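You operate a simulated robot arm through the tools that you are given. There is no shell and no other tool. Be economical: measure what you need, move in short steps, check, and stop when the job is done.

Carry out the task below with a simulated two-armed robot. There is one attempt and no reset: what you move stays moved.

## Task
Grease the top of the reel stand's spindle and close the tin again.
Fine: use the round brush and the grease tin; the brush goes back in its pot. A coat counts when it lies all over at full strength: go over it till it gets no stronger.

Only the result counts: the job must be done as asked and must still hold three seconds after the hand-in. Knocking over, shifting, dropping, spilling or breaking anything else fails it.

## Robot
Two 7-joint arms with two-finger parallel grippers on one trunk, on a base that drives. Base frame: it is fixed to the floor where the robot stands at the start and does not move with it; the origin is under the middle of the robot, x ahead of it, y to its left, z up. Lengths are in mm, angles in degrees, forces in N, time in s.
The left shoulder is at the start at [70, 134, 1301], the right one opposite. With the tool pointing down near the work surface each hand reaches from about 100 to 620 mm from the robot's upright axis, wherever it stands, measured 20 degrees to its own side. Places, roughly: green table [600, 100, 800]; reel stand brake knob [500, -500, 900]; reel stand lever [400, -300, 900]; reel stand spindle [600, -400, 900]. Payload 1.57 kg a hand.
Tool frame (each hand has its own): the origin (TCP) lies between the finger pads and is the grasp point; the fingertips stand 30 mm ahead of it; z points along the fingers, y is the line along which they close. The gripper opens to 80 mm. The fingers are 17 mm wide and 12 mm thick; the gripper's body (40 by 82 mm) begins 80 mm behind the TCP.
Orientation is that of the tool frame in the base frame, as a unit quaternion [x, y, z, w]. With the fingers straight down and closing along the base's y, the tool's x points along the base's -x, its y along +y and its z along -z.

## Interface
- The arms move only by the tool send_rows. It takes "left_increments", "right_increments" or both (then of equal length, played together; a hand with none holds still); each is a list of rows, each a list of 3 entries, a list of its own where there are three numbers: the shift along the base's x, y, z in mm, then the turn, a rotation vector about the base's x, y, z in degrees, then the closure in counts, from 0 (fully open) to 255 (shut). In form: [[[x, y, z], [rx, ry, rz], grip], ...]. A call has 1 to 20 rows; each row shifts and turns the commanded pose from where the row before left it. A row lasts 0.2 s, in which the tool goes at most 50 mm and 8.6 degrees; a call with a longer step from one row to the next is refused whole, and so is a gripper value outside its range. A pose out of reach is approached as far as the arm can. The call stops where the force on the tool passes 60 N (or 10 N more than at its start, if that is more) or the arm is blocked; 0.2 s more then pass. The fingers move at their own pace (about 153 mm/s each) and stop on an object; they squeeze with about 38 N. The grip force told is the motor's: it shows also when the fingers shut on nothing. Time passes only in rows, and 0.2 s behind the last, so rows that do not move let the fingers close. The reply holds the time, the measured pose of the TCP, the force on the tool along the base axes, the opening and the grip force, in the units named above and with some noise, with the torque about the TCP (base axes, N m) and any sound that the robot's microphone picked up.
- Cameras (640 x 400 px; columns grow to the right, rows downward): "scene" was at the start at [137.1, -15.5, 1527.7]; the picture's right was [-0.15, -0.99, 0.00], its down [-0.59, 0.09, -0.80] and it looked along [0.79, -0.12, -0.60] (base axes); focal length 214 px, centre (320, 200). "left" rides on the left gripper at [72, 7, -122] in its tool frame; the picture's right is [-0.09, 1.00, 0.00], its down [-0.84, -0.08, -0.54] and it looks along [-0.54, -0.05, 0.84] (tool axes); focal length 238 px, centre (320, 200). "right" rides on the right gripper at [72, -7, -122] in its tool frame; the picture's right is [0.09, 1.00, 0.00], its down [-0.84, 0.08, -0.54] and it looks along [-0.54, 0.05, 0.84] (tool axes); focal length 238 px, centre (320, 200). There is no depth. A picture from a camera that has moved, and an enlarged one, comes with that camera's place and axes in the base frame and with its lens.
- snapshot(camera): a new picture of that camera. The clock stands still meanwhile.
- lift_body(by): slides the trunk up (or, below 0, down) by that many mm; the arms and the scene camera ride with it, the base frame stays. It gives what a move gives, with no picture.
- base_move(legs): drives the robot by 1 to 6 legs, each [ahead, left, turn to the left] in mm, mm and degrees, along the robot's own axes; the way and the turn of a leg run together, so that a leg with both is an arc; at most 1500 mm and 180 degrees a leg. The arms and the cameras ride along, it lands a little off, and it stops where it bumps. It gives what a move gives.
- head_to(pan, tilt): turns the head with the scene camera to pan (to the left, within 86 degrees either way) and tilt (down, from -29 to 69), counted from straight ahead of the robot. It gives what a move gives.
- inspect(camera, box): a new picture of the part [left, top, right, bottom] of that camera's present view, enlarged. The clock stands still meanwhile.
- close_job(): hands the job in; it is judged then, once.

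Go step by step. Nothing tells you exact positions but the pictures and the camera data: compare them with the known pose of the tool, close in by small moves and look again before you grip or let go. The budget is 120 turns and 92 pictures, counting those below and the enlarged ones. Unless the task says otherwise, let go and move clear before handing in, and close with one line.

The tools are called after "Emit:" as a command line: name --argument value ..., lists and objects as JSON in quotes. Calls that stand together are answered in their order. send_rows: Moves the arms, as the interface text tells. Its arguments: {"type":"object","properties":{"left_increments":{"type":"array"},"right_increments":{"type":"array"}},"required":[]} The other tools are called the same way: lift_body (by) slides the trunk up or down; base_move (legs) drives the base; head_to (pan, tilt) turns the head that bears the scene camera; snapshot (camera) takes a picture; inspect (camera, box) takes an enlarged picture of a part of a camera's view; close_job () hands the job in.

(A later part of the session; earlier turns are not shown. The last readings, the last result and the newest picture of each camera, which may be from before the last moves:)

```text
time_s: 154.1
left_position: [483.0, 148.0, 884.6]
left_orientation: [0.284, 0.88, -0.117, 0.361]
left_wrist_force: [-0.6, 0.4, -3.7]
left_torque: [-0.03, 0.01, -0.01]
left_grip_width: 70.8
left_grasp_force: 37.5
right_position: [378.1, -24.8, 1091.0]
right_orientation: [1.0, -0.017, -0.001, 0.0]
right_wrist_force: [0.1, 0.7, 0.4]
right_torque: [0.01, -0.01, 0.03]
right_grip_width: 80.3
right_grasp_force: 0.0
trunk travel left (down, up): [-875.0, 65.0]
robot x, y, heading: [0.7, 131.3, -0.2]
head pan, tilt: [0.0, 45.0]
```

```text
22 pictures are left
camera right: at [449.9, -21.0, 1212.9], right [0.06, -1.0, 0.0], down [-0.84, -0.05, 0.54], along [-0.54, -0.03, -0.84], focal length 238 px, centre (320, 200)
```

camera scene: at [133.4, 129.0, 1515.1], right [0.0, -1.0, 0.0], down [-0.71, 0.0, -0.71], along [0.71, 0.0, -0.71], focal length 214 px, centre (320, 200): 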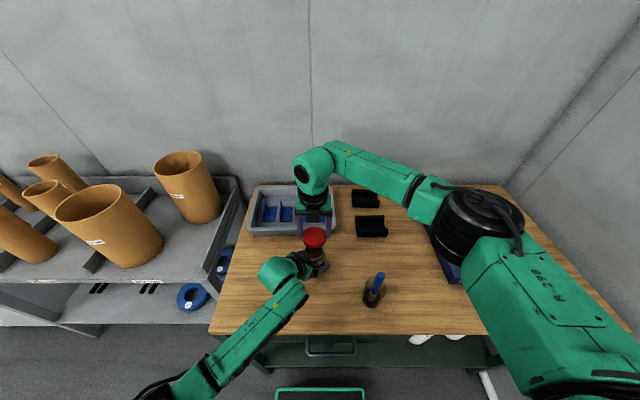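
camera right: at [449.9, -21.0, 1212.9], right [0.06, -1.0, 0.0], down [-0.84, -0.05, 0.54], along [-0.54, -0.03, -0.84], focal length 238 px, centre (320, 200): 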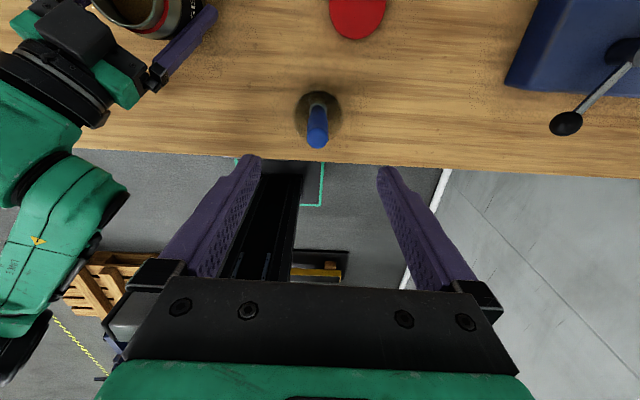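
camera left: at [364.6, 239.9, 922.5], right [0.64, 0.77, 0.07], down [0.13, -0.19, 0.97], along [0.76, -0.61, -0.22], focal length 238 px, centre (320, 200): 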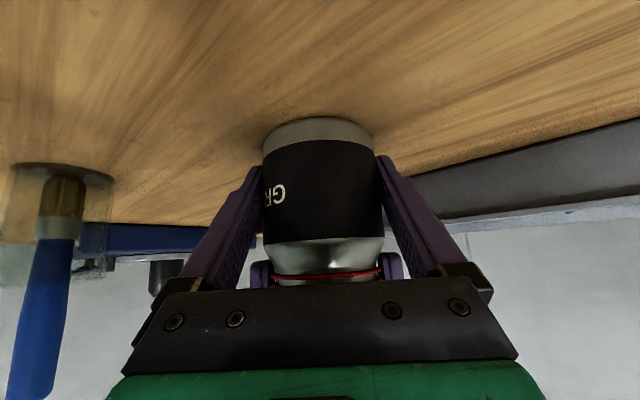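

The brush handle is within 3 mm of the hand's axis. I'll lower over it and grip at z 982.

Emit:
send_rows --right_increments '[[[2.5, 1.5, -30], [0, 0, 0], 0], [[0, 0, -30], [0, 0, 0], 0], [[0, 0, -30], [0, 0, 0], 0], [[0, 0, -19], [0, 0, 0], 0], [[0, 0, 0], [0, 0, 0], 120], [[0, 0, 0], [0, 0, 0], 160], [[0, 0, 0], [0, 0, 0], 255], [[0, 0, 0], [0, 0, 0], 255], [[0, 0, 0], [0, 0, 0], 255]]'

Emit:
snapshot --camera "right"

```text
time_s: 156.1
left_position: [484.4, 148.2, 886.6]
left_orientation: [0.284, 0.88, -0.117, 0.361]
left_wrist_force: [0.2, 0.1, -3.3]
left_torque: [0.01, -0.04, 0.0]
left_grip_width: 70.7
left_grasp_force: 38.4
right_position: [381.0, -20.8, 980.2]
right_orientation: [1.0, -0.016, 0.0, 0.0]
right_wrist_force: [-0.4, -0.1, -0.1]
right_torque: [0.0, 0.0, 0.02]
right_grip_width: 20.4
right_grasp_force: 34.3
trunk travel left (down, up): [-875.0, 65.0]
robot x, y, heading: [3.3, 126.6, -0.1]
head pan, tilt: [0.0, 45.0]
```

```text
21 pictures are left
camera right: at [453.5, -17.6, 1101.9], right [0.06, -1.0, 0.0], down [-0.84, -0.05, 0.54], along [-0.54, -0.03, -0.84], focal length 238 px, centre (320, 200)
```

right: 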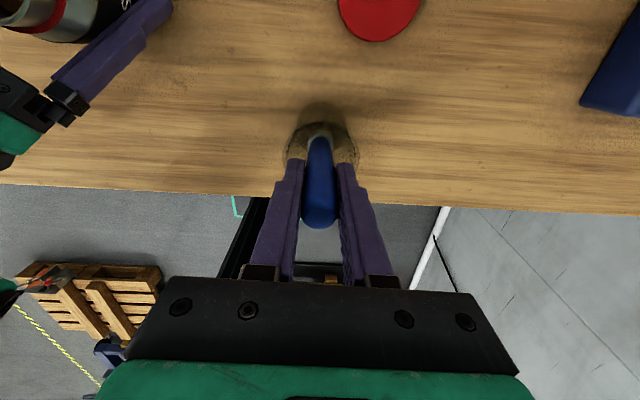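

The brush is gripped at 20 mm. I'll lift it straight out and look at its tip.

Emit:
send_rows --right_increments '[[[0, 0, 10], [0, 0, 0], 255], [[0, 0, 30], [0, 0, 0], 255], [[0, 0, 40], [0, 0, 0], 255], [[0, 0, 45], [0, 0, 0], 255], [[0, 0, 45], [0, 0, 0], 255], [[0, 0, 0], [0, 0, 0], 255]]'

Emit:
inspect --camera "scene" --box '[280, 160, 480, 320]'

Emit:
inspect --camera "right" --box '[240, 80, 400, 240]'

```text
time_s: 157.5
left_position: [483.5, 147.4, 885.1]
left_orientation: [0.284, 0.88, -0.116, 0.361]
left_wrist_force: [0.1, 0.6, -4.3]
left_torque: [0.04, -0.02, 0.0]
left_grip_width: 70.6
left_grasp_force: 37.9
right_position: [378.9, -21.9, 1150.0]
right_orientation: [1.0, -0.016, 0.0, 0.0]
right_wrist_force: [0.5, 0.6, -0.8]
right_torque: [0.01, -0.01, -0.05]
right_grip_width: 20.4
right_grasp_force: 33.7
trunk travel left (down, up): [-875.0, 65.0]
robot x, y, heading: [2.1, 136.0, 0.0]
head pan, tilt: [0.0, 45.0]
```

```text
2.50 times, centred on (380, 240) of scene
camera zoom: at [133.2, 128.7, 1515.2], right [0.0, -1.0, 0.0], down [-0.71, 0.0, -0.71], along [0.71, 0.0, -0.71], focal length 536 px, centre (170, 100)
```

zoom: 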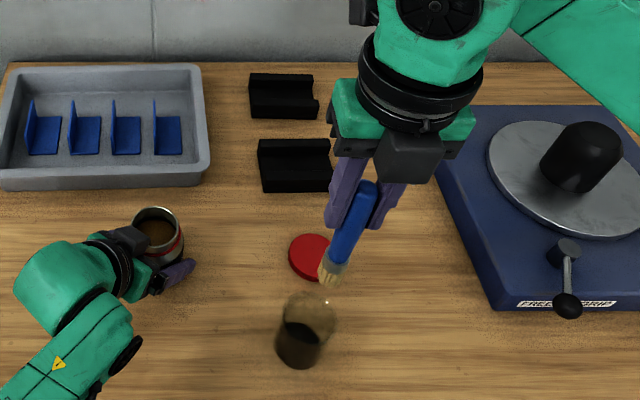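

```text
2.50 times, centred on (320, 160) of right
camera zoom: at [451.5, -17.7, 1271.9], right [0.06, -1.0, 0.0], down [-0.84, -0.05, 0.54], along [-0.54, -0.03, -0.84], focal length 596 px, centre (320, 300)
```

zoom: 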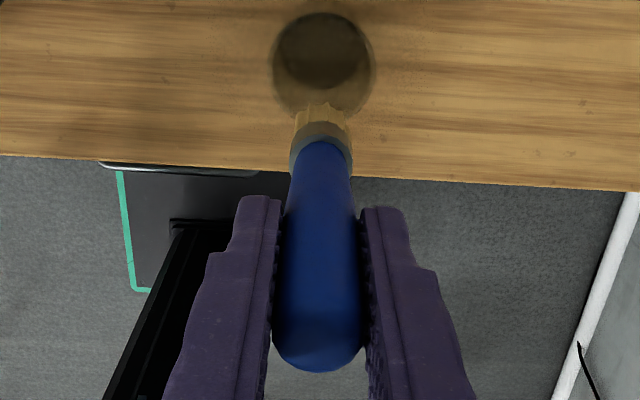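

The brush hangs vertically with its tip about 125 mm below the TCP. I'll move over the tin mouth at about (486, 144), dip slowly and come out.

Emit:
send_rows --right_increments '[[[21, 33, 0], [0, 0, 0], 255], [[21, 33, 0], [0, 0, 0], 255], [[21, 33, 0], [0, 0, 0], 255], [[21, 33, 0], [0, 0, 0], 255], [[22, 33, 0], [0, 0, 0], 255], [[0, 0, -25], [0, 0, 0], 255], [[0, 0, -25], [0, 0, 0], 255], [[0, 0, 0], [0, 0, 0], 255]]'

Emit:
inspect --camera "scene" --box '[270, 170, 370, 280]'

Emit:
inspect --camera "right" --box '[240, 50, 400, 210]'

```text
time_s: 159.3
left_position: [484.3, 148.4, 884.7]
left_orientation: [0.285, 0.88, -0.118, 0.361]
left_wrist_force: [0.2, -0.2, -3.5]
left_torque: [0.01, 0.0, -0.01]
left_grip_width: 70.7
left_grasp_force: 38.1
right_position: [484.4, 145.1, 1101.6]
right_orientation: [1.0, -0.016, 0.0, 0.001]
right_wrist_force: [0.0, 0.0, -0.7]
right_torque: [0.0, -0.02, -0.01]
right_grip_width: 20.4
right_grasp_force: 34.1
trunk travel left (down, up): [-875.0, 65.0]
robot x, y, heading: [0.5, 128.1, 0.4]
head pan, tilt: [0.0, 45.0]
```

```text
3.64 times, centred on (320, 225) of scene
camera zoom: at [133.2, 130.2, 1515.2], right [0.0, -1.0, 0.0], down [-0.71, 0.0, -0.71], along [0.71, 0.0, -0.71], focal length 780 px, centre (320, 109)
```

zoom: 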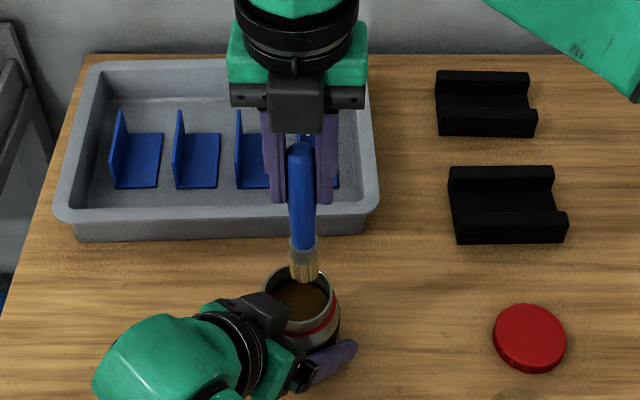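

```text
2.50 times, centred on (320, 130) of right
camera zoom: at [556.8, 148.9, 1223.0], right [0.06, -1.0, 0.0], down [-0.84, -0.05, 0.54], along [-0.54, -0.03, -0.84], focal length 596 px, centre (320, 375)
```

zoom: 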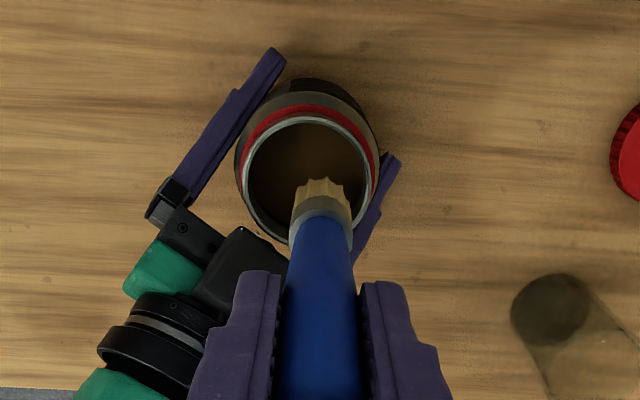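

The tip is over the mouth with good margins. I'll nudge by (-2, +2) and dip down to about tip z 885, stir slightly and rise.

Emit:
send_rows --right_increments '[[[-2, 2, -20], [0, 0, 0], 255], [[0, 0, -20], [0, 0, 0], 255], [[0, 0, -15], [0, 0, 0], 255], [[0, 0, -10], [0, 0, 0], 255], [[0, 0, -10], [0, 0, 0], 255], [[0, 0, -8], [0, 0, 0], 255], [[4, 0, 0], [0, 0, 0], 255], [[-4, 4, 0], [0, 0, 0], 255], [[-4, -4, 0], [0, 0, 0], 255], [[4, -4, 0], [0, 0, 0], 255], [[0, 4, 0], [0, 0, 0], 255]]'

```text
time_s: 161.7
left_position: [484.2, 150.6, 885.0]
left_orientation: [0.284, 0.881, -0.115, 0.36]
left_wrist_force: [6.6, 1.6, -27.6]
left_torque: [0.03, 0.1, 0.03]
left_grip_width: 70.2
left_grasp_force: 38.2
right_position: [482.5, 144.8, 1018.1]
right_orientation: [1.0, -0.017, -0.001, 0.001]
right_wrist_force: [-5.6, 0.0, 23.8]
right_torque: [-0.02, 0.64, -0.02]
right_grip_width: 20.6
right_grasp_force: 34.0
trunk travel left (down, up): [-875.0, 65.0]
robot x, y, heading: [0.3, 134.6, -0.1]
head pan, tilt: [0.0, 45.0]
```

The tip touched firm at 24 N, so it's in the grease. I'll raise and look at the brush.

Emit:
send_rows --right_increments '[[[0, 0, 10], [0, 0, 0], 255], [[0, 0, 20], [0, 0, 0], 255], [[0, 0, 30], [0, 0, 0], 255], [[0, 0, 40], [0, 0, 0], 255], [[0, 0, 40], [0, 0, 0], 255], [[0, 0, 0], [0, 0, 0], 255]]'

Emit:
inspect --camera "scene" --box '[270, 140, 370, 250]'

```text
time_s: 163.1
left_position: [484.1, 147.9, 885.6]
left_orientation: [0.285, 0.88, -0.117, 0.361]
left_wrist_force: [0.1, 0.8, -3.5]
left_torque: [-0.01, -0.01, -0.03]
left_grip_width: 70.6
left_grasp_force: 37.9
right_position: [484.3, 144.0, 1155.7]
right_orientation: [1.0, -0.015, 0.001, 0.0]
right_wrist_force: [0.4, 0.3, -0.5]
right_torque: [-0.03, -0.01, 0.01]
right_grip_width: 20.7
right_grasp_force: 34.0
trunk travel left (down, up): [-875.0, 65.0]
robot x, y, heading: [0.3, 130.4, 0.2]
head pan, tilt: [0.0, 45.0]
```

```text
3.64 times, centred on (320, 195) of scene
camera zoom: at [133.5, 129.0, 1515.1], right [0.0, -1.0, 0.0], down [-0.71, 0.0, -0.71], along [0.71, 0.0, -0.71], focal length 780 px, centre (320, 218)
```

zoom: 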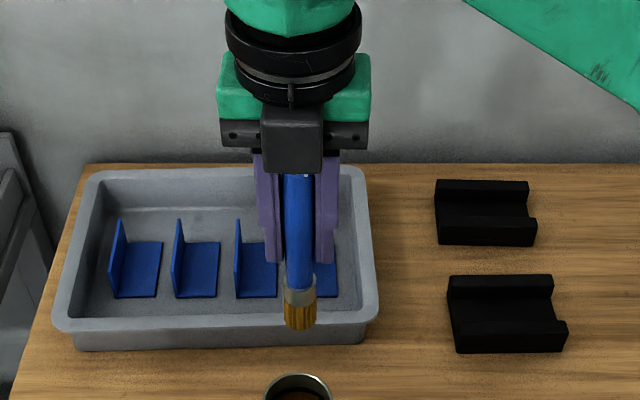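

The bristles are loaded. I'll move the brush aside, have the left hand lift the tin 80 mm, and then drive the base 350 mm to the right toward the spindle.

Emit:
send_rows --right_increments '[[[0, -30, 0], [0, 0, 0], 255], [[0, -30, 0], [0, 0, 0], 255], [[0, -30, 0], [0, 0, 0], 255], [[0, -30, 0], [0, 0, 0], 255], [[0, -20, 0], [0, 0, 0], 255], [[0, 0, 0], [0, 0, 0], 255], [[0, 0, 0], [0, 0, 0], 255]]' --left_increments '[[[0, 0, 5], [0, 0, 0], 255], [[0, 0, 10], [0, 0, 0], 255], [[0, 0, 15], [0, 0, 0], 255], [[0, 0, 15], [0, 0, 0], 255], [[0, 0, 15], [0, 0, 0], 255], [[0, 0, 15], [0, 0, 0], 255], [[0, 0, 5], [0, 0, 0], 255]]'

Emit:
base_move --legs '[[0, -350, 0]]'

Emit:
head_to --pan -20 --tilt 45

Emit:
snapshot --camera "scene"

```text
time_s: 164.7
left_position: [484.8, 146.7, 965.3]
left_orientation: [0.285, 0.88, -0.117, 0.361]
left_wrist_force: [-0.2, -0.5, -4.4]
left_torque: [-0.02, -0.06, 0.0]
left_grip_width: 70.7
left_grasp_force: 37.6
right_position: [484.6, 2.8, 1158.2]
right_orientation: [1.0, -0.016, 0.0, -0.001]
right_wrist_force: [0.2, -0.3, -0.4]
right_torque: [0.02, -0.01, 0.04]
right_grip_width: 21.0
right_grasp_force: 33.9
trunk travel left (down, up): [-875.0, 65.0]
robot x, y, heading: [0.0, 129.8, 0.0]
head pan, tilt: [0.0, 45.0]
```

```text
time_s: 167.0
left_position: [482.8, -202.1, 964.7]
left_orientation: [0.284, 0.88, -0.117, 0.362]
left_wrist_force: [-0.4, -0.2, -4.4]
left_torque: [0.01, 0.03, -0.02]
left_grip_width: 70.6
left_grasp_force: 38.2
right_position: [483.6, -345.6, 1157.4]
right_orientation: [1.0, -0.015, 0.0, 0.001]
right_wrist_force: [0.3, 0.3, -0.9]
right_torque: [0.01, 0.0, 0.02]
right_grip_width: 20.4
right_grasp_force: 33.9
trunk travel left (down, up): [-875.0, 65.0]
robot x, y, heading: [-1.9, -221.5, 0.1]
head pan, tilt: [0.0, 45.0]
```

```text
time_s: 167.8
left_position: [482.4, -205.1, 964.1]
left_orientation: [0.284, 0.88, -0.116, 0.361]
left_wrist_force: [0.0, -0.6, -2.5]
left_torque: [0.0, -0.03, -0.01]
left_grip_width: 70.5
left_grasp_force: 38.0
right_position: [483.4, -349.5, 1158.0]
right_orientation: [1.0, -0.016, -0.001, 0.0]
right_wrist_force: [-0.7, 0.4, -0.4]
right_torque: [-0.04, 0.02, -0.02]
right_grip_width: 20.7
right_grasp_force: 34.1
trunk travel left (down, up): [-875.0, 65.0]
robot x, y, heading: [-5.6, -221.5, 0.1]
head pan, tilt: [-20.0, 45.0]
```

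```text
15 pictures are left
camera scene: at [128.1, -251.5, 1515.2], right [-0.34, -0.94, 0.0], down [-0.67, 0.24, -0.71], along [0.66, -0.24, -0.71], focal length 214 px, centre (320, 200)
```

scene: 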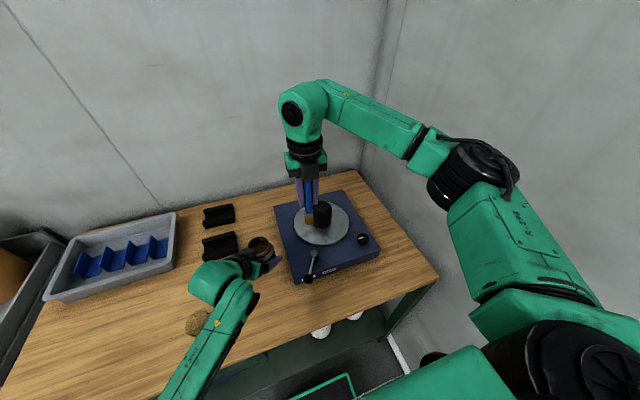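

The base is in place and the brush is near the spindle. I'll enlarge the spindle to triangulate its top.

Emit:
inspect --camera "scene" --box '[280, 170, 380, 260]'

Emit:
inspect --camera "right" --box '[180, 0, 440, 200]'

```text
4.44 times, centred on (330, 215) of scene
camera zoom: at [128.1, -251.5, 1515.2], right [-0.34, -0.94, 0.0], down [-0.67, 0.24, -0.71], along [0.66, -0.24, -0.71], focal length 953 px, centre (276, 133)
```

zoom: 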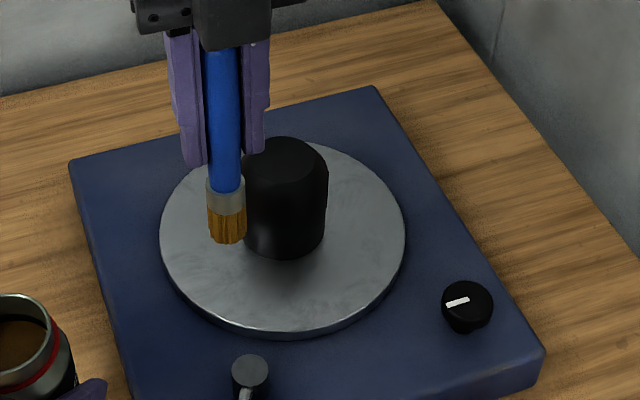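

```text
2.00 times, centred on (310, 100) of right
camera zoom: at [556.8, -344.0, 1279.6], right [0.06, -1.0, 0.0], down [-0.84, -0.05, 0.54], along [-0.54, -0.03, -0.84], focal length 477 px, centre (340, 400)
```

zoom: 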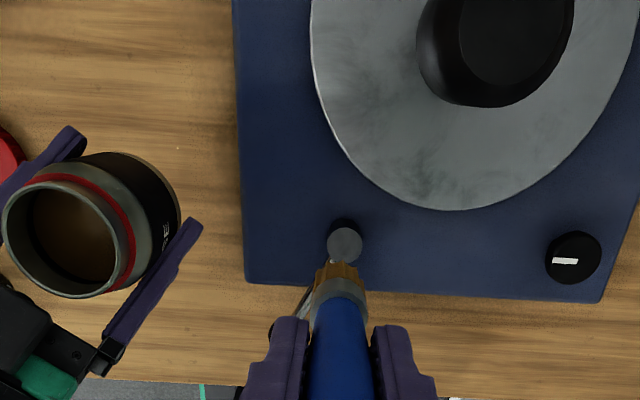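

The spindle top is about (588, -428) at z 975 to 990. The brush tip is at (484, -348, 1048). I'll move over it, staying high, and check with the right camera.

Emit:
send_rows --right_increments '[[[26, -20, 0], [0, 0, 0], 255], [[26, -20, 0], [0, 0, 0], 255], [[26, -20, 0], [0, 0, 0], 255], [[26, -20, 0], [0, 0, 0], 255], [[0, 0, -20], [0, 0, 0], 255], [[0, 0, 0], [0, 0, 0], 255]]'

Emit:
inspect --camera "right" --box '[230, 40, 410, 180]'

```text
time_s: 169.2
left_position: [482.9, -205.9, 964.3]
left_orientation: [0.284, 0.88, -0.118, 0.361]
left_wrist_force: [-0.5, 0.1, -3.6]
left_torque: [-0.01, -0.01, 0.01]
left_grip_width: 70.4
left_grasp_force: 38.1
right_position: [587.3, -427.8, 1134.9]
right_orientation: [1.0, -0.016, 0.0, 0.0]
right_wrist_force: [-0.2, 0.0, -0.9]
right_torque: [-0.03, -0.04, -0.03]
right_grip_width: 20.7
right_grasp_force: 34.2
trunk travel left (down, up): [-875.0, 65.0]
robot x, y, heading: [2.3, -222.6, -0.2]
head pan, tilt: [-20.0, 45.0]
```

```text
2.86 times, centred on (320, 110) of right
camera zoom: at [659.2, -423.2, 1257.7], right [0.06, -1.0, 0.0], down [-0.84, -0.05, 0.54], along [-0.54, -0.03, -0.84], focal length 681 px, centre (320, 457)
```

zoom: 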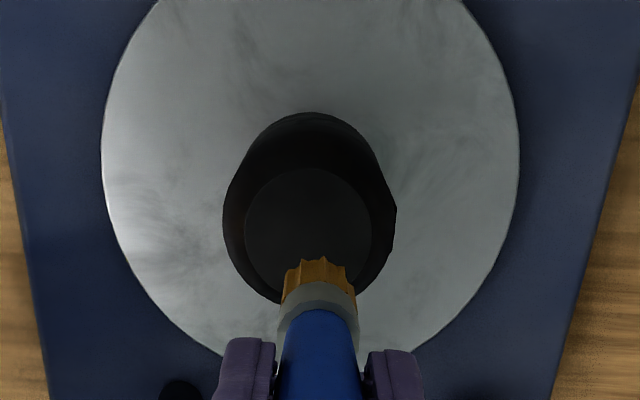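

The tip is just above the spindle's flat top, centred near (588, -422). I'll shift +5 in y and lower carefully toward contact.

Emit:
send_rows --right_increments '[[[0, 5, -5], [0, 0, 0], 255], [[0, 0, -5], [0, 0, 0], 255], [[0, 0, -5], [0, 0, 0], 255], [[0, 0, -5], [0, 0, 0], 255], [[0, 0, -5], [0, 0, 0], 255]]'

Emit:
send_rows --right_increments '[[[0, 0, -4], [0, 0, 0], 255], [[0, 0, -4], [0, 0, 0], 255]]'

Emit:
send_rows --right_increments '[[[0, 0, -3], [0, 0, 0], 255], [[0, 0, -3], [0, 0, 0], 255]]'

```text
time_s: 170.4
left_position: [484.6, -205.0, 964.4]
left_orientation: [0.284, 0.88, -0.116, 0.361]
left_wrist_force: [-0.1, -0.2, -3.1]
left_torque: [-0.01, -0.02, -0.01]
left_grip_width: 70.4
left_grasp_force: 37.7
right_position: [589.8, -421.7, 1111.4]
right_orientation: [1.0, -0.016, 0.0, 0.0]
right_wrist_force: [-0.6, 0.6, -0.8]
right_torque: [-0.03, -0.02, 0.04]
right_grip_width: 20.6
right_grasp_force: 34.6
trunk travel left (down, up): [-875.0, 65.0]
robot x, y, heading: [-0.2, -216.5, 0.0]
head pan, tilt: [-20.0, 45.0]
```

```text
time_s: 171.0
left_position: [483.5, -205.3, 965.0]
left_orientation: [0.285, 0.88, -0.117, 0.361]
left_wrist_force: [0.2, -0.5, -3.7]
left_torque: [-0.01, -0.01, -0.02]
left_grip_width: 70.4
left_grasp_force: 38.1
right_position: [588.3, -422.2, 1105.5]
right_orientation: [1.0, -0.016, 0.0, 0.0]
right_wrist_force: [0.5, 0.3, -0.1]
right_torque: [0.04, 0.01, 0.02]
right_grip_width: 20.8
right_grasp_force: 35.0
trunk travel left (down, up): [-875.0, 65.0]
robot x, y, heading: [0.8, -219.7, -0.2]
head pan, tilt: [-20.0, 45.0]
```

```text
time_s: 171.6
left_position: [484.2, -206.4, 963.6]
left_orientation: [0.284, 0.88, -0.117, 0.362]
left_wrist_force: [0.9, -0.9, -3.6]
left_torque: [-0.02, -0.04, -0.05]
left_grip_width: 70.4
left_grasp_force: 37.5
right_position: [588.5, -421.7, 1098.5]
right_orientation: [1.0, -0.016, -0.001, 0.0]
right_wrist_force: [0.6, 0.0, -0.3]
right_torque: [-0.02, 0.0, 0.01]
right_grip_width: 20.7
right_grasp_force: 34.1
trunk travel left (down, up): [-875.0, 65.0]
robot x, y, heading: [0.0, -221.8, 0.1]
head pan, tilt: [-20.0, 45.0]
```

No contact yet at TCP 1098. I'll keep lowering in small steps.

Emit:
send_rows --right_increments '[[[0, 0, -3], [0, 0, 0], 255], [[0, 0, -3], [0, 0, 0], 255]]'

Emit:
send_rows --right_increments '[[[0, 0, -3], [0, 0, 0], 255], [[0, 0, -3], [0, 0, 0], 255]]'

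Emit:
inspect --camera "right" --box '[230, 40, 410, 180]'

```text
time_s: 172.2
left_position: [484.1, -204.1, 965.1]
left_orientation: [0.284, 0.88, -0.117, 0.361]
left_wrist_force: [-0.1, -0.6, -4.0]
left_torque: [-0.02, 0.02, -0.01]
left_grip_width: 70.6
left_grasp_force: 37.6
right_position: [587.9, -422.7, 1092.7]
right_orientation: [1.0, -0.016, -0.002, -0.001]
right_wrist_force: [0.1, -0.7, -0.6]
right_torque: [0.02, 0.02, -0.04]
right_grip_width: 20.7
right_grasp_force: 34.1
trunk travel left (down, up): [-875.0, 65.0]
robot x, y, heading: [-2.3, -220.1, -0.1]
head pan, tilt: [-20.0, 45.0]
```

```text
time_s: 172.8
left_position: [481.1, -204.5, 965.4]
left_orientation: [0.284, 0.88, -0.116, 0.362]
left_wrist_force: [0.4, -0.1, -4.4]
left_torque: [-0.01, -0.05, 0.01]
left_grip_width: 70.8
left_grasp_force: 37.5
right_position: [587.7, -421.8, 1090.4]
right_orientation: [1.0, -0.016, 0.005, -0.001]
right_wrist_force: [5.3, -1.9, 19.4]
right_torque: [-0.19, -0.61, -0.05]
right_grip_width: 20.6
right_grasp_force: 34.0
trunk travel left (down, up): [-875.0, 65.0]
robot x, y, heading: [-0.2, -219.5, -0.1]
head pan, tilt: [-20.0, 45.0]
```

```text
2.86 times, centred on (320, 110) of right
camera zoom: at [659.2, -417.5, 1213.3], right [0.06, -1.0, 0.0], down [-0.84, -0.05, 0.54], along [-0.53, -0.03, -0.84], focal length 681 px, centre (320, 457)
```

zoom: 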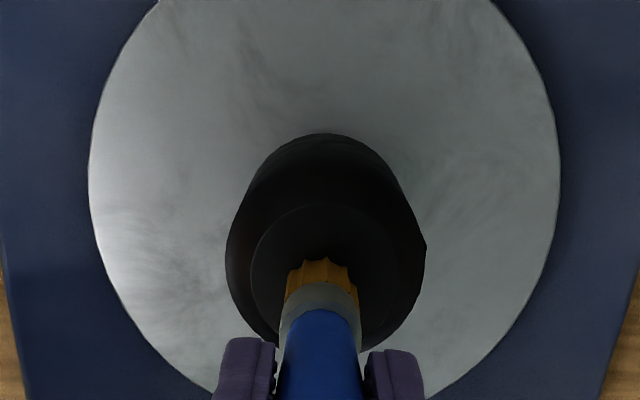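

Contact was at TCP z ≈ 1091, so the top is at about z 981. The flat top has a radius of about 27 mm and its centre is about 7 mm further in x. I'll ease the pressure, centre, and paint rings of 10 and 19 mm.

Emit:
send_rows --right_increments '[[[7, 0, 2], [0, 0, 0], 255], [[10, 0, 0], [0, 0, 0], 255], [[-2.93, 7.07, 0], [0, 0, 0], 255], [[-7.07, 2.93, 0], [0, 0, 0], 255], [[-7.07, -2.93, 0], [0, 0, 0], 255], [[-2.93, -7.07, 0], [0, 0, 0], 255], [[2.93, -7.07, 0], [0, 0, 0], 255], [[7.07, -2.93, 0], [0, 0, 0], 255], [[7.07, 2.93, 0], [0, 0, 0], 255], [[2.93, 7.07, 0], [0, 0, 0], 255]]'

Emit:
send_rows --right_increments '[[[9, 0, 0], [0, 0, 0], 255], [[-1.45, 7.27, 0], [0, 0, 0], 255], [[-4.11, 6.17, 0], [0, 0, 0], 255], [[-6.17, 4.11, 0], [0, 0, 0], 255], [[-7.27, 1.45, 0], [0, 0, 0], 255], [[-7.27, -1.45, 0], [0, 0, 0], 255], [[-6.17, -4.11, 0], [0, 0, 0], 255], [[-4.11, -6.17, 0], [0, 0, 0], 255], [[-1.45, -7.27, 0], [0, 0, 0], 255], [[1.45, -7.27, 0], [0, 0, 0], 255], [[4.11, -6.17, 0], [0, 0, 0], 255], [[6.17, -4.11, 0], [0, 0, 0], 255], [[7.27, -1.45, 0], [0, 0, 0], 255], [[7.27, 1.45, 0], [0, 0, 0], 255], [[6.17, 4.11, 0], [0, 0, 0], 255], [[4.11, 6.17, 0], [0, 0, 0], 255], [[1.45, 7.27, 0], [0, 0, 0], 255]]'

Emit:
inspect --camera "right" --box '[230, 40, 410, 180]'

```text
time_s: 175.0
left_position: [481.5, -204.7, 965.1]
left_orientation: [0.284, 0.88, -0.117, 0.363]
left_wrist_force: [0.2, -0.1, -3.5]
left_torque: [0.0, -0.01, -0.04]
left_grip_width: 70.4
left_grasp_force: 37.8
right_position: [602.6, -423.7, 1089.7]
right_orientation: [1.0, -0.016, 0.001, 0.001]
right_wrist_force: [-2.2, -2.9, 9.8]
right_torque: [-0.26, 0.09, 0.0]
right_grip_width: 20.6
right_grasp_force: 34.2
trunk travel left (down, up): [-875.0, 65.0]
robot x, y, heading: [-3.0, -223.4, -0.2]
head pan, tilt: [-20.0, 45.0]
```

```text
time_s: 178.6
left_position: [483.5, -205.3, 965.9]
left_orientation: [0.284, 0.88, -0.116, 0.363]
left_wrist_force: [-0.9, -0.5, -3.2]
left_torque: [0.0, 0.01, 0.02]
left_grip_width: 70.6
left_grasp_force: 38.1
right_position: [607.2, -424.3, 1089.6]
right_orientation: [1.0, -0.016, 0.001, 0.001]
right_wrist_force: [-0.3, -2.3, 6.6]
right_torque: [-0.21, -0.01, -0.03]
right_grip_width: 20.6
right_grasp_force: 34.1
right hand out of reach, approached as far as the arm can: row 1
trunk travel left (down, up): [-875.0, 65.0]
robot x, y, heading: [-4.3, -218.5, -0.2]
head pan, tilt: [-20.0, 45.0]
```

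```text
2.86 times, centred on (320, 110) of right
camera zoom: at [679.3, -419.1, 1212.0], right [0.06, -1.0, 0.0], down [-0.84, -0.05, 0.54], along [-0.54, -0.03, -0.84], focal length 681 px, centre (320, 457)
```

zoom: 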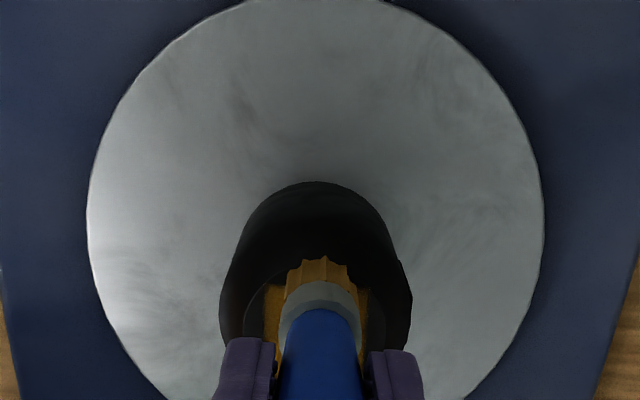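

Grease is going on, but the arm hit its reach limit at x ≈ 607. There is about 70 mm between the chassis and the table, so I'll raise the brush and drive forward 30 mm.

Emit:
send_rows --right_increments '[[[-10, 0, 15], [0, 0, 0], 255], [[0, 0, 25], [0, 0, 0], 255]]'

Emit:
base_move --legs '[[30, 0, 0]]'

Emit:
inspect --camera "right" --box '[230, 40, 410, 180]'

```text
time_s: 179.2
left_position: [481.8, -205.0, 965.5]
left_orientation: [0.283, 0.88, -0.117, 0.363]
left_wrist_force: [-0.2, -0.3, -4.2]
left_torque: [0.01, 0.01, -0.01]
left_grip_width: 70.7
left_grasp_force: 37.8
right_position: [595.9, -422.0, 1128.9]
right_orientation: [1.0, -0.015, 0.0, 0.001]
right_wrist_force: [0.3, -0.8, 0.1]
right_torque: [-0.01, -0.04, -0.01]
right_grip_width: 20.5
right_grasp_force: 34.3
trunk travel left (down, up): [-875.0, 65.0]
robot x, y, heading: [0.3, -222.1, -0.1]
head pan, tilt: [-20.0, 45.0]
```

```text
time_s: 180.1
left_position: [508.6, -203.6, 968.6]
left_orientation: [0.284, 0.879, -0.115, 0.365]
left_wrist_force: [-0.4, 0.0, -2.9]
left_torque: [0.0, -0.01, 0.06]
left_grip_width: 70.4
left_grasp_force: 38.0
right_position: [621.7, -422.3, 1132.9]
right_orientation: [1.0, -0.015, 0.003, 0.0]
right_wrist_force: [-0.4, 0.2, -1.3]
right_torque: [0.02, -0.08, -0.02]
right_grip_width: 20.7
right_grasp_force: 34.0
trunk travel left (down, up): [-875.0, 65.0]
robot x, y, heading: [30.2, -222.7, -0.1]
head pan, tilt: [-20.0, 45.0]
```

```text
2.86 times, centred on (320, 110) of right
camera zoom: at [692.5, -418.7, 1255.5], right [0.06, -1.0, 0.0], down [-0.84, -0.05, 0.54], along [-0.54, -0.03, -0.84], focal length 681 px, centre (320, 457)
```

zoom: 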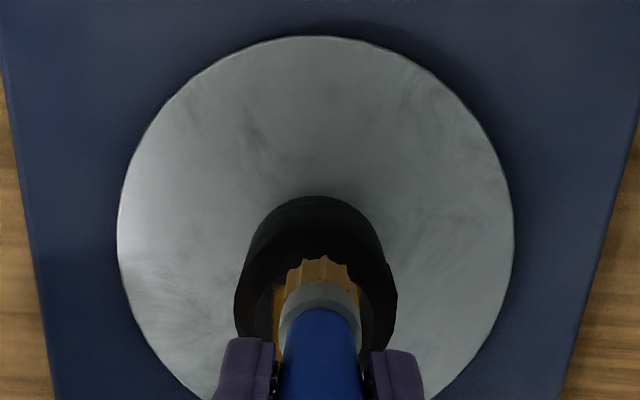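

I'll go to the top's centre at about (593, -422) and lower back to the painting height.

Emit:
send_rows --right_increments '[[[-15, 0, -15], [0, 0, 0], 255], [[-15, 0, -15], [0, 0, 0], 255], [[0, 0, -6], [0, 0, 0], 255], [[0, 0, -3], [0, 0, 0], 255], [[0, 0, 0], [0, 0, 0], 255]]'

```text
time_s: 181.3
left_position: [512.7, -204.3, 964.5]
left_orientation: [0.285, 0.88, -0.118, 0.361]
left_wrist_force: [-0.7, 0.7, -3.3]
left_torque: [-0.04, -0.04, 0.02]
left_grip_width: 70.5
left_grasp_force: 37.7
right_position: [597.0, -422.7, 1089.9]
right_orientation: [1.0, -0.015, 0.0, 0.0]
right_wrist_force: [0.0, -0.3, -0.6]
right_torque: [0.0, -0.04, 0.01]
right_grip_width: 20.5
right_grasp_force: 33.9
trunk travel left (down, up): [-875.0, 65.0]
robot x, y, heading: [31.5, -221.9, -0.2]
head pan, tilt: [-20.0, 45.0]
```

Emit:
send_rows --right_increments '[[[-3, 0, -2.5], [0, 0, 0], 255], [[10, 0, 0], [0, 0, 0], 255], [[-2.93, 7.07, 0], [0, 0, 0], 255], [[-7.07, 2.93, 0], [0, 0, 0], 255], [[-7.07, -2.93, 0], [0, 0, 0], 255], [[-2.93, -7.07, 0], [0, 0, 0], 255], [[2.93, -7.07, 0], [0, 0, 0], 255], [[7.07, -2.93, 0], [0, 0, 0], 255], [[7.07, 2.93, 0], [0, 0, 0], 255], [[2.93, 7.07, 0], [0, 0, 0], 255]]'

```text
time_s: 183.5
left_position: [510.3, -204.2, 966.0]
left_orientation: [0.285, 0.88, -0.117, 0.362]
left_wrist_force: [-0.7, 0.7, -3.8]
left_torque: [-0.03, 0.01, 0.03]
left_grip_width: 70.4
left_grasp_force: 38.2
right_position: [600.3, -423.7, 1088.8]
right_orientation: [1.0, -0.017, 0.001, 0.002]
right_wrist_force: [-1.8, -4.4, 13.1]
right_torque: [-0.33, 0.17, -0.03]
right_grip_width: 20.9
right_grasp_force: 34.0
trunk travel left (down, up): [-875.0, 65.0]
robot x, y, heading: [29.4, -220.6, -0.2]
head pan, tilt: [-20.0, 45.0]
```

In contact at 13 N. Now rings of 19 mm and 26 mm.

Emit:
send_rows --right_increments '[[[9, 0, 0], [0, 0, 0], 255], [[-1.45, 7.27, 0], [0, 0, 0], 255], [[-4.11, 6.17, 0], [0, 0, 0], 255], [[-6.17, 4.11, 0], [0, 0, 0], 255], [[-7.27, 1.45, 0], [0, 0, 0], 255], [[-7.27, -1.45, 0], [0, 0, 0], 255], [[-6.17, -4.11, 0], [0, 0, 0], 255], [[-4.11, -6.17, 0], [0, 0, 0], 255], [[-1.45, -7.27, 0], [0, 0, 0], 255], [[1.45, -7.27, 0], [0, 0, 0], 255], [[4.11, -6.17, 0], [0, 0, 0], 255], [[6.17, -4.11, 0], [0, 0, 0], 255], [[7.27, -1.45, 0], [0, 0, 0], 255], [[7.27, 1.45, 0], [0, 0, 0], 255], [[6.17, 4.11, 0], [0, 0, 0], 255], [[4.11, 6.17, 0], [0, 0, 0], 255], [[1.45, 7.27, 0], [0, 0, 0], 255]]'

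Emit:
send_rows --right_increments '[[[6, 0, 0], [0, 0, 0], 255], [[-1.9, 9.57, 0], [0, 0, 0], 255], [[-5.41, 8.12, 0], [0, 0, 0], 255], [[-8.12, 5.41, 0], [0, 0, 0], 255], [[-9.57, 1.9, 0], [0, 0, 0], 255], [[-9.57, -1.9, 0], [0, 0, 0], 255], [[-8.12, -5.41, 0], [0, 0, 0], 255], [[-5.41, -8.12, 0], [0, 0, 0], 255], [[-1.9, -9.57, 0], [0, 0, 0], 255], [[1.9, -9.57, 0], [0, 0, 0], 255], [[5.41, -8.12, 0], [0, 0, 0], 255], [[8.12, -5.41, 0], [0, 0, 0], 255], [[9.57, -1.9, 0], [0, 0, 0], 255], [[9.57, 1.9, 0], [0, 0, 0], 255], [[8.12, 5.41, 0], [0, 0, 0], 255], [[5.41, 8.12, 0], [0, 0, 0], 255], [[1.9, 9.57, 0], [0, 0, 0], 255], [[0, 0, 20], [0, 0, 0], 255], [[-25, 40, 20], [0, 0, 0], 255], [[-25, 40, 10], [0, 0, 0], 255]]'

Emit:
inspect --camera "scene" --box '[270, 160, 390, 270]'

```text
time_s: 187.1
left_position: [512.2, -203.8, 964.8]
left_orientation: [0.285, 0.88, -0.116, 0.361]
left_wrist_force: [-0.9, -0.2, -3.9]
left_torque: [-0.04, -0.06, 0.0]
left_grip_width: 70.2
left_grasp_force: 37.9
right_position: [613.5, -423.2, 1089.6]
right_orientation: [1.0, -0.015, 0.0, 0.001]
right_wrist_force: [-0.7, -1.2, 3.1]
right_torque: [-0.11, 0.05, -0.05]
right_grip_width: 20.7
right_grasp_force: 34.5
trunk travel left (down, up): [-875.0, 65.0]
robot x, y, heading: [27.9, -219.8, 0.2]
head pan, tilt: [-20.0, 45.0]
```

```text
refused: row 19 steps farther than a row can; nothing moved
```

```text
3.64 times, centred on (330, 215) of scene
camera zoom: at [156.9, -250.4, 1515.2], right [-0.34, -0.94, 0.0], down [-0.66, 0.24, -0.71], along [0.66, -0.24, -0.71], focal length 780 px, centre (284, 146)
```

zoom: 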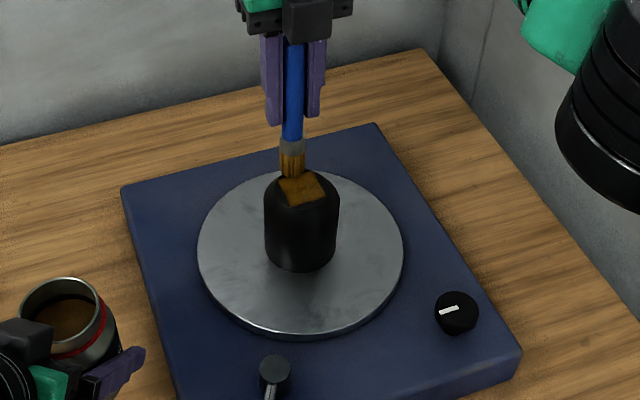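

A grease patch on the spindle top is visible and looks fairly full. I'll do the 26 mm ring with slightly more pressure and then look at it uncovered.

Emit:
send_rows --right_increments '[[[5, 0, -1], [0, 0, 0], 255], [[-1.9, 9.57, 0], [0, 0, 0], 255], [[-5.41, 8.12, 0], [0, 0, 0], 255], [[-8.12, 5.41, 0], [0, 0, 0], 255], [[-9.57, 1.9, 0], [0, 0, 0], 255], [[-9.57, -1.9, 0], [0, 0, 0], 255], [[-8.12, -5.41, 0], [0, 0, 0], 255], [[-5.41, -8.12, 0], [0, 0, 0], 255], [[-1.9, -9.57, 0], [0, 0, 0], 255], [[1.9, -9.57, 0], [0, 0, 0], 255], [[5.41, -8.12, 0], [0, 0, 0], 255], [[8.12, -5.41, 0], [0, 0, 0], 255], [[9.57, -1.9, 0], [0, 0, 0], 255], [[9.57, 1.9, 0], [0, 0, 0], 255], [[8.12, 5.41, 0], [0, 0, 0], 255], [[5.41, 8.12, 0], [0, 0, 0], 255], [[1.9, 9.57, 0], [0, 0, 0], 255], [[0, 0, 25], [0, 0, 0], 255], [[-20, 40, 15], [0, 0, 0], 255], [[-20, 40, 10], [0, 0, 0], 255]]'

Emit:
inspect --camera "scene" --box '[305, 170, 355, 215]'

```text
time_s: 191.3
left_position: [513.1, -203.3, 964.1]
left_orientation: [0.284, 0.88, -0.117, 0.362]
left_wrist_force: [0.7, 0.5, -3.9]
left_torque: [-0.04, -0.02, 0.0]
left_grip_width: 70.2
left_grasp_force: 37.6
right_position: [577.7, -342.0, 1141.0]
right_orientation: [1.0, -0.016, 0.001, 0.0]
right_wrist_force: [-0.1, 0.9, -0.6]
right_torque: [-0.03, 0.03, 0.01]
right_grip_width: 20.7
right_grasp_force: 34.0
trunk travel left (down, up): [-875.0, 65.0]
robot x, y, heading: [27.8, -220.7, -0.1]
head pan, tilt: [-20.0, 45.0]
```

```text
8.89 times, centred on (330, 192) of scene
camera zoom: at [157.2, -248.4, 1515.2], right [-0.34, -0.94, 0.0], down [-0.66, 0.24, -0.71], along [0.66, -0.24, -0.71], focal length 1906 px, centre (231, 267)
```

zoom: 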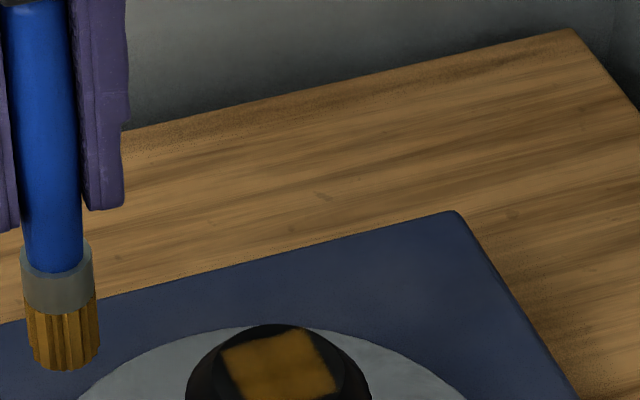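

Emit:
inspect --camera "scene" --box '[320, 204, 352, 224]'

```text
16.00 times, centred on (336, 214) of scene
camera zoom: at [157.2, -248.4, 1515.2], right [-0.34, -0.94, 0.0], down [-0.66, 0.24, -0.71], along [0.66, -0.24, -0.71], focal length 3432 px, centre (64, -24)
```

zoom: 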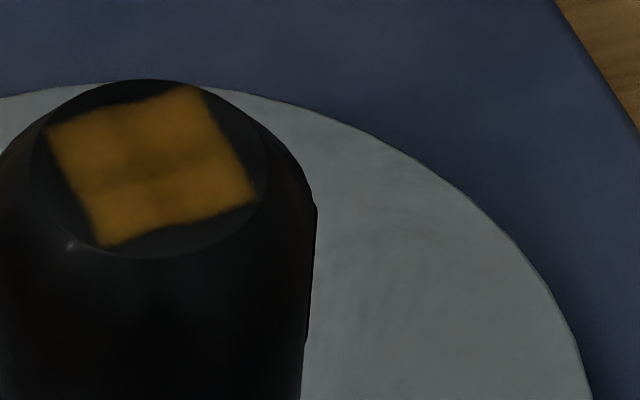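

The patch covers the flat with slightly weaker bands. I'll reload: set the tin on the table with the left hand, dip again, and go over it with offset rings.

Emit:
send_rows --left_increments '[[[0, 0, -20], [0, 0, 0], 255], [[0, 0, -20], [0, 0, 0], 255], [[0, 0, -20], [0, 0, 0], 255], [[0, 0, -14], [0, 0, 0], 255], [[0, 0, -4], [0, 0, 0], 255], [[0, 0, -2], [0, 0, 0], 255], [[0, 0, 0], [0, 0, 0], 255], [[0, 0, 0], [0, 0, 0], 255], [[0, 0, 0], [0, 0, 0], 255], [[0, 0, 0], [0, 0, 0], 255]]' --right_increments '[[[0, 0, 0], [0, 0, 0], 255], [[0, 0, 0], [0, 0, 0], 255], [[0, 0, 0], [0, 0, 0], 255], [[0, 0, 0], [0, 0, 0], 255], [[0, 0, 0], [0, 0, 0], 255], [[-16, 34, 0], [0, 0, 0], 255], [[-16, 34, 0], [0, 0, 0], 255], [[-16, 34, 0], [0, 0, 0], 255], [[-16, 35, 0], [0, 0, 0], 255], [[0, 0, -35], [0, 0, 0], 255]]'

Emit:
inspect --camera "right" --box '[230, 40, 410, 180]'

```text
time_s: 193.5
left_position: [513.7, -204.1, 884.7]
left_orientation: [0.285, 0.88, -0.117, 0.362]
left_wrist_force: [0.3, 1.8, 0.4]
left_torque: [0.03, -0.11, -0.01]
left_grip_width: 70.3
left_grasp_force: 38.1
right_position: [513.8, -207.6, 1101.8]
right_orientation: [1.0, -0.016, 0.0, 0.0]
right_wrist_force: [-1.2, -1.2, -1.0]
right_torque: [-0.01, -0.03, -0.01]
right_grip_width: 20.7
right_grasp_force: 34.3
trunk travel left (down, up): [-875.0, 65.0]
robot x, y, heading: [28.4, -220.3, -0.3]
head pan, tilt: [-20.0, 45.0]
```

```text
2.86 times, centred on (320, 110) of right
camera zoom: at [586.3, -203.0, 1223.8], right [0.06, -1.0, 0.0], down [-0.84, -0.05, 0.54], along [-0.54, -0.03, -0.84], focal length 681 px, centre (320, 457)
```

zoom: 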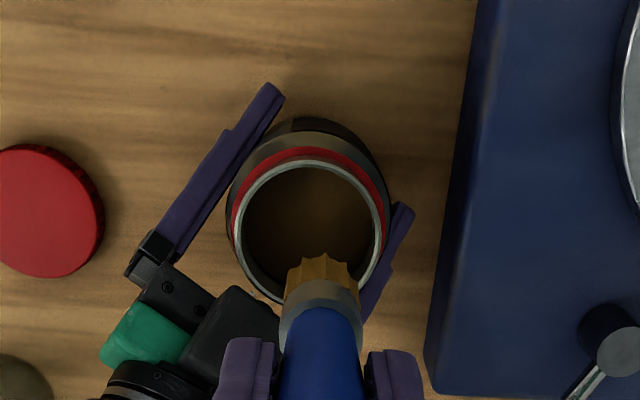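

The tip is over the mouth; I'll shift +4 in y, dip, stir, and lift out.

Emit:
send_rows --right_increments '[[[-1, 4, -25], [0, 0, 0], 255], [[0, 0, -25], [0, 0, 0], 255], [[0, 0, -20], [0, 0, 0], 255], [[0, 0, -10], [0, 0, 0], 255], [[0, 0, -6], [0, 0, 0], 255], [[0, 0, -6], [0, 0, 0], 255], [[0, 0, -3], [0, 0, 0], 255]]'

```text
time_s: 195.1
left_position: [511.7, -203.6, 883.7]
left_orientation: [0.284, 0.881, -0.115, 0.361]
left_wrist_force: [5.6, 1.1, -9.6]
left_torque: [-0.34, -0.86, 0.05]
left_grip_width: 70.1
left_grasp_force: 38.0
right_position: [512.6, -200.6, 1011.1]
right_orientation: [1.0, -0.015, 0.002, -0.001]
right_wrist_force: [1.4, -2.4, 31.4]
right_torque: [-0.17, -0.13, -0.02]
right_grip_width: 21.4
right_grasp_force: 34.8
trunk travel left (down, up): [-875.0, 65.0]
robot x, y, heading: [25.7, -222.9, -0.0]
head pan, tilt: [-20.0, 45.0]
```

Loaded, with contact felt. I'll lift out and return above the spindle centre, then lower close.

Emit:
send_rows --right_increments '[[[0, 0, 10], [0, 0, 0], 255], [[0, 0, 20], [0, 0, 0], 255], [[0, 0, 35], [0, 0, 0], 255], [[0, 0, 40], [0, 0, 0], 255], [[0, 0, 40], [0, 0, 0], 255], [[13, -37, 0], [0, 0, 0], 255], [[13, -37, 0], [0, 0, 0], 255], [[13, -37, 0], [0, 0, 0], 255], [[13, -37, 0], [0, 0, 0], 255], [[13, -37, 0], [0, 0, 0], 255], [[14, -37, 0], [0, 0, 0], 255], [[0, 0, -25], [0, 0, 0], 255], [[0, 0, -20], [0, 0, 0], 255], [[0, 0, -6], [0, 0, 0], 255], [[0, 0, 0], [0, 0, 0], 255]]'

Emit:
send_rows --right_increments '[[[0, 0, -3], [0, 0, 0], 255], [[0, 0, -2], [0, 0, 0], 255]]'

```text
time_s: 198.3
left_position: [514.0, -203.9, 885.2]
left_orientation: [0.285, 0.88, -0.117, 0.362]
left_wrist_force: [0.4, 0.0, 3.1]
left_torque: [0.0, -0.15, 0.05]
left_grip_width: 70.6
left_grasp_force: 38.3
right_position: [590.8, -425.2, 1102.2]
right_orientation: [1.0, -0.015, 0.0, 0.0]
right_wrist_force: [0.4, 0.7, 0.1]
right_torque: [0.03, -0.01, -0.01]
right_grip_width: 20.6
right_grasp_force: 34.0
trunk travel left (down, up): [-875.0, 65.0]
robot x, y, heading: [28.1, -222.9, -0.1]
head pan, tilt: [-20.0, 45.0]
```

```text
time_s: 198.9
left_position: [513.8, -203.1, 885.1]
left_orientation: [0.284, 0.88, -0.117, 0.362]
left_wrist_force: [0.0, -0.2, 1.1]
left_torque: [0.02, -0.1, 0.02]
left_grip_width: 70.4
left_grasp_force: 37.9
right_position: [591.7, -423.5, 1096.9]
right_orientation: [1.0, -0.015, 0.0, 0.0]
right_wrist_force: [-0.4, -0.9, -0.1]
right_torque: [0.02, 0.0, -0.02]
right_grip_width: 20.3
right_grasp_force: 33.7
trunk travel left (down, up): [-875.0, 65.0]
robot x, y, heading: [28.5, -220.3, 0.2]
head pan, tilt: [-20.0, 45.0]
```

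Emit:
send_rows --right_increments '[[[1, 1.5, -3], [0, 0, 0], 255], [[0, 0, -3], [0, 0, 0], 255], [[0, 0, 0], [0, 0, 0], 255]]'

Emit:
send_rows --right_increments '[[[0, 0, -2], [0, 0, 0], 255], [[0, 0, 0], [0, 0, 0], 255]]'

```text
time_s: 199.7
left_position: [513.0, -204.5, 884.9]
left_orientation: [0.284, 0.88, -0.117, 0.362]
left_wrist_force: [0.4, 1.0, 1.9]
left_torque: [-0.04, -0.15, -0.02]
left_grip_width: 70.4
left_grasp_force: 37.5
right_position: [592.8, -422.1, 1090.4]
right_orientation: [1.0, -0.015, 0.0, 0.001]
right_wrist_force: [0.3, 0.2, -1.5]
right_torque: [-0.01, 0.01, 0.01]
right_grip_width: 20.3
right_grasp_force: 34.0
trunk travel left (down, up): [-875.0, 65.0]
robot x, y, heading: [26.1, -220.4, 0.1]
head pan, tilt: [-20.0, 45.0]
```

```text
time_s: 200.3
left_position: [513.3, -203.0, 884.7]
left_orientation: [0.284, 0.88, -0.117, 0.362]
left_wrist_force: [1.8, 0.8, 2.6]
left_torque: [-0.01, -0.15, 0.01]
left_grip_width: 70.0
left_grasp_force: 38.1
right_position: [593.6, -421.9, 1087.7]
right_orientation: [1.0, -0.015, 0.0, 0.0]
right_wrist_force: [-0.5, 0.5, 0.2]
right_torque: [-0.02, 0.01, 0.01]
right_grip_width: 20.3
right_grasp_force: 34.3
trunk travel left (down, up): [-875.0, 65.0]
robot x, y, heading: [28.6, -221.7, 0.2]
head pan, tilt: [-20.0, 45.0]
```

Emit:
send_rows --right_increments '[[[0, 0, -2], [0, 0, 0], 255], [[0, 0, 0], [0, 0, 0], 255]]'

Emit:
send_rows --right_increments '[[[0, 0, -2], [0, 0, 0], 255], [[0, 0, 0], [0, 0, 0], 255]]'

```text
time_s: 200.9
left_position: [512.8, -204.2, 884.5]
left_orientation: [0.285, 0.88, -0.117, 0.362]
left_wrist_force: [0.2, 0.7, 2.7]
left_torque: [-0.02, -0.15, 0.05]
left_grip_width: 70.3
left_grasp_force: 38.0
right_position: [591.1, -422.4, 1086.8]
right_orientation: [1.0, -0.015, 0.0, 0.0]
right_wrist_force: [-0.2, 0.5, -1.5]
right_torque: [0.01, -0.01, 0.01]
right_grip_width: 20.2
right_grasp_force: 34.6
trunk travel left (down, up): [-875.0, 65.0]
robot x, y, heading: [29.5, -220.5, -0.3]
head pan, tilt: [-20.0, 45.0]
```

```text
time_s: 201.5
left_position: [512.7, -204.2, 885.4]
left_orientation: [0.284, 0.88, -0.117, 0.362]
left_wrist_force: [0.2, 0.4, 2.8]
left_torque: [-0.02, -0.16, 0.01]
left_grip_width: 70.2
left_grasp_force: 38.3
right_position: [592.6, -423.0, 1084.6]
right_orientation: [1.0, -0.016, 0.0, 0.0]
right_wrist_force: [0.2, 0.0, -1.3]
right_torque: [-0.02, -0.01, -0.01]
right_grip_width: 20.3
right_grasp_force: 33.8
trunk travel left (down, up): [-875.0, 65.0]
robot x, y, heading: [30.2, -221.3, 0.1]
head pan, tilt: [-20.0, 45.0]
```

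Emit:
send_rows --right_increments '[[[0, 0, -2], [0, 0, 0], 255], [[0, 0, -2], [0, 0, 0], 255], [[0, 0, 0], [0, 0, 0], 255]]'

```text
time_s: 202.3
left_position: [512.1, -204.6, 886.2]
left_orientation: [0.285, 0.88, -0.117, 0.361]
left_wrist_force: [0.2, 0.7, -2.3]
left_torque: [-0.03, -0.05, -0.06]
left_grip_width: 70.1
left_grasp_force: 38.3
right_position: [591.1, -422.8, 1082.7]
right_orientation: [1.0, -0.016, 0.003, -0.001]
right_wrist_force: [3.8, -1.3, 15.5]
right_torque: [-0.21, -0.44, -0.02]
right_grip_width: 20.6
right_grasp_force: 34.2
trunk travel left (down, up): [-875.0, 65.0]
robot x, y, heading: [30.3, -224.4, -0.1]
head pan, tilt: [-20.0, 45.0]
```

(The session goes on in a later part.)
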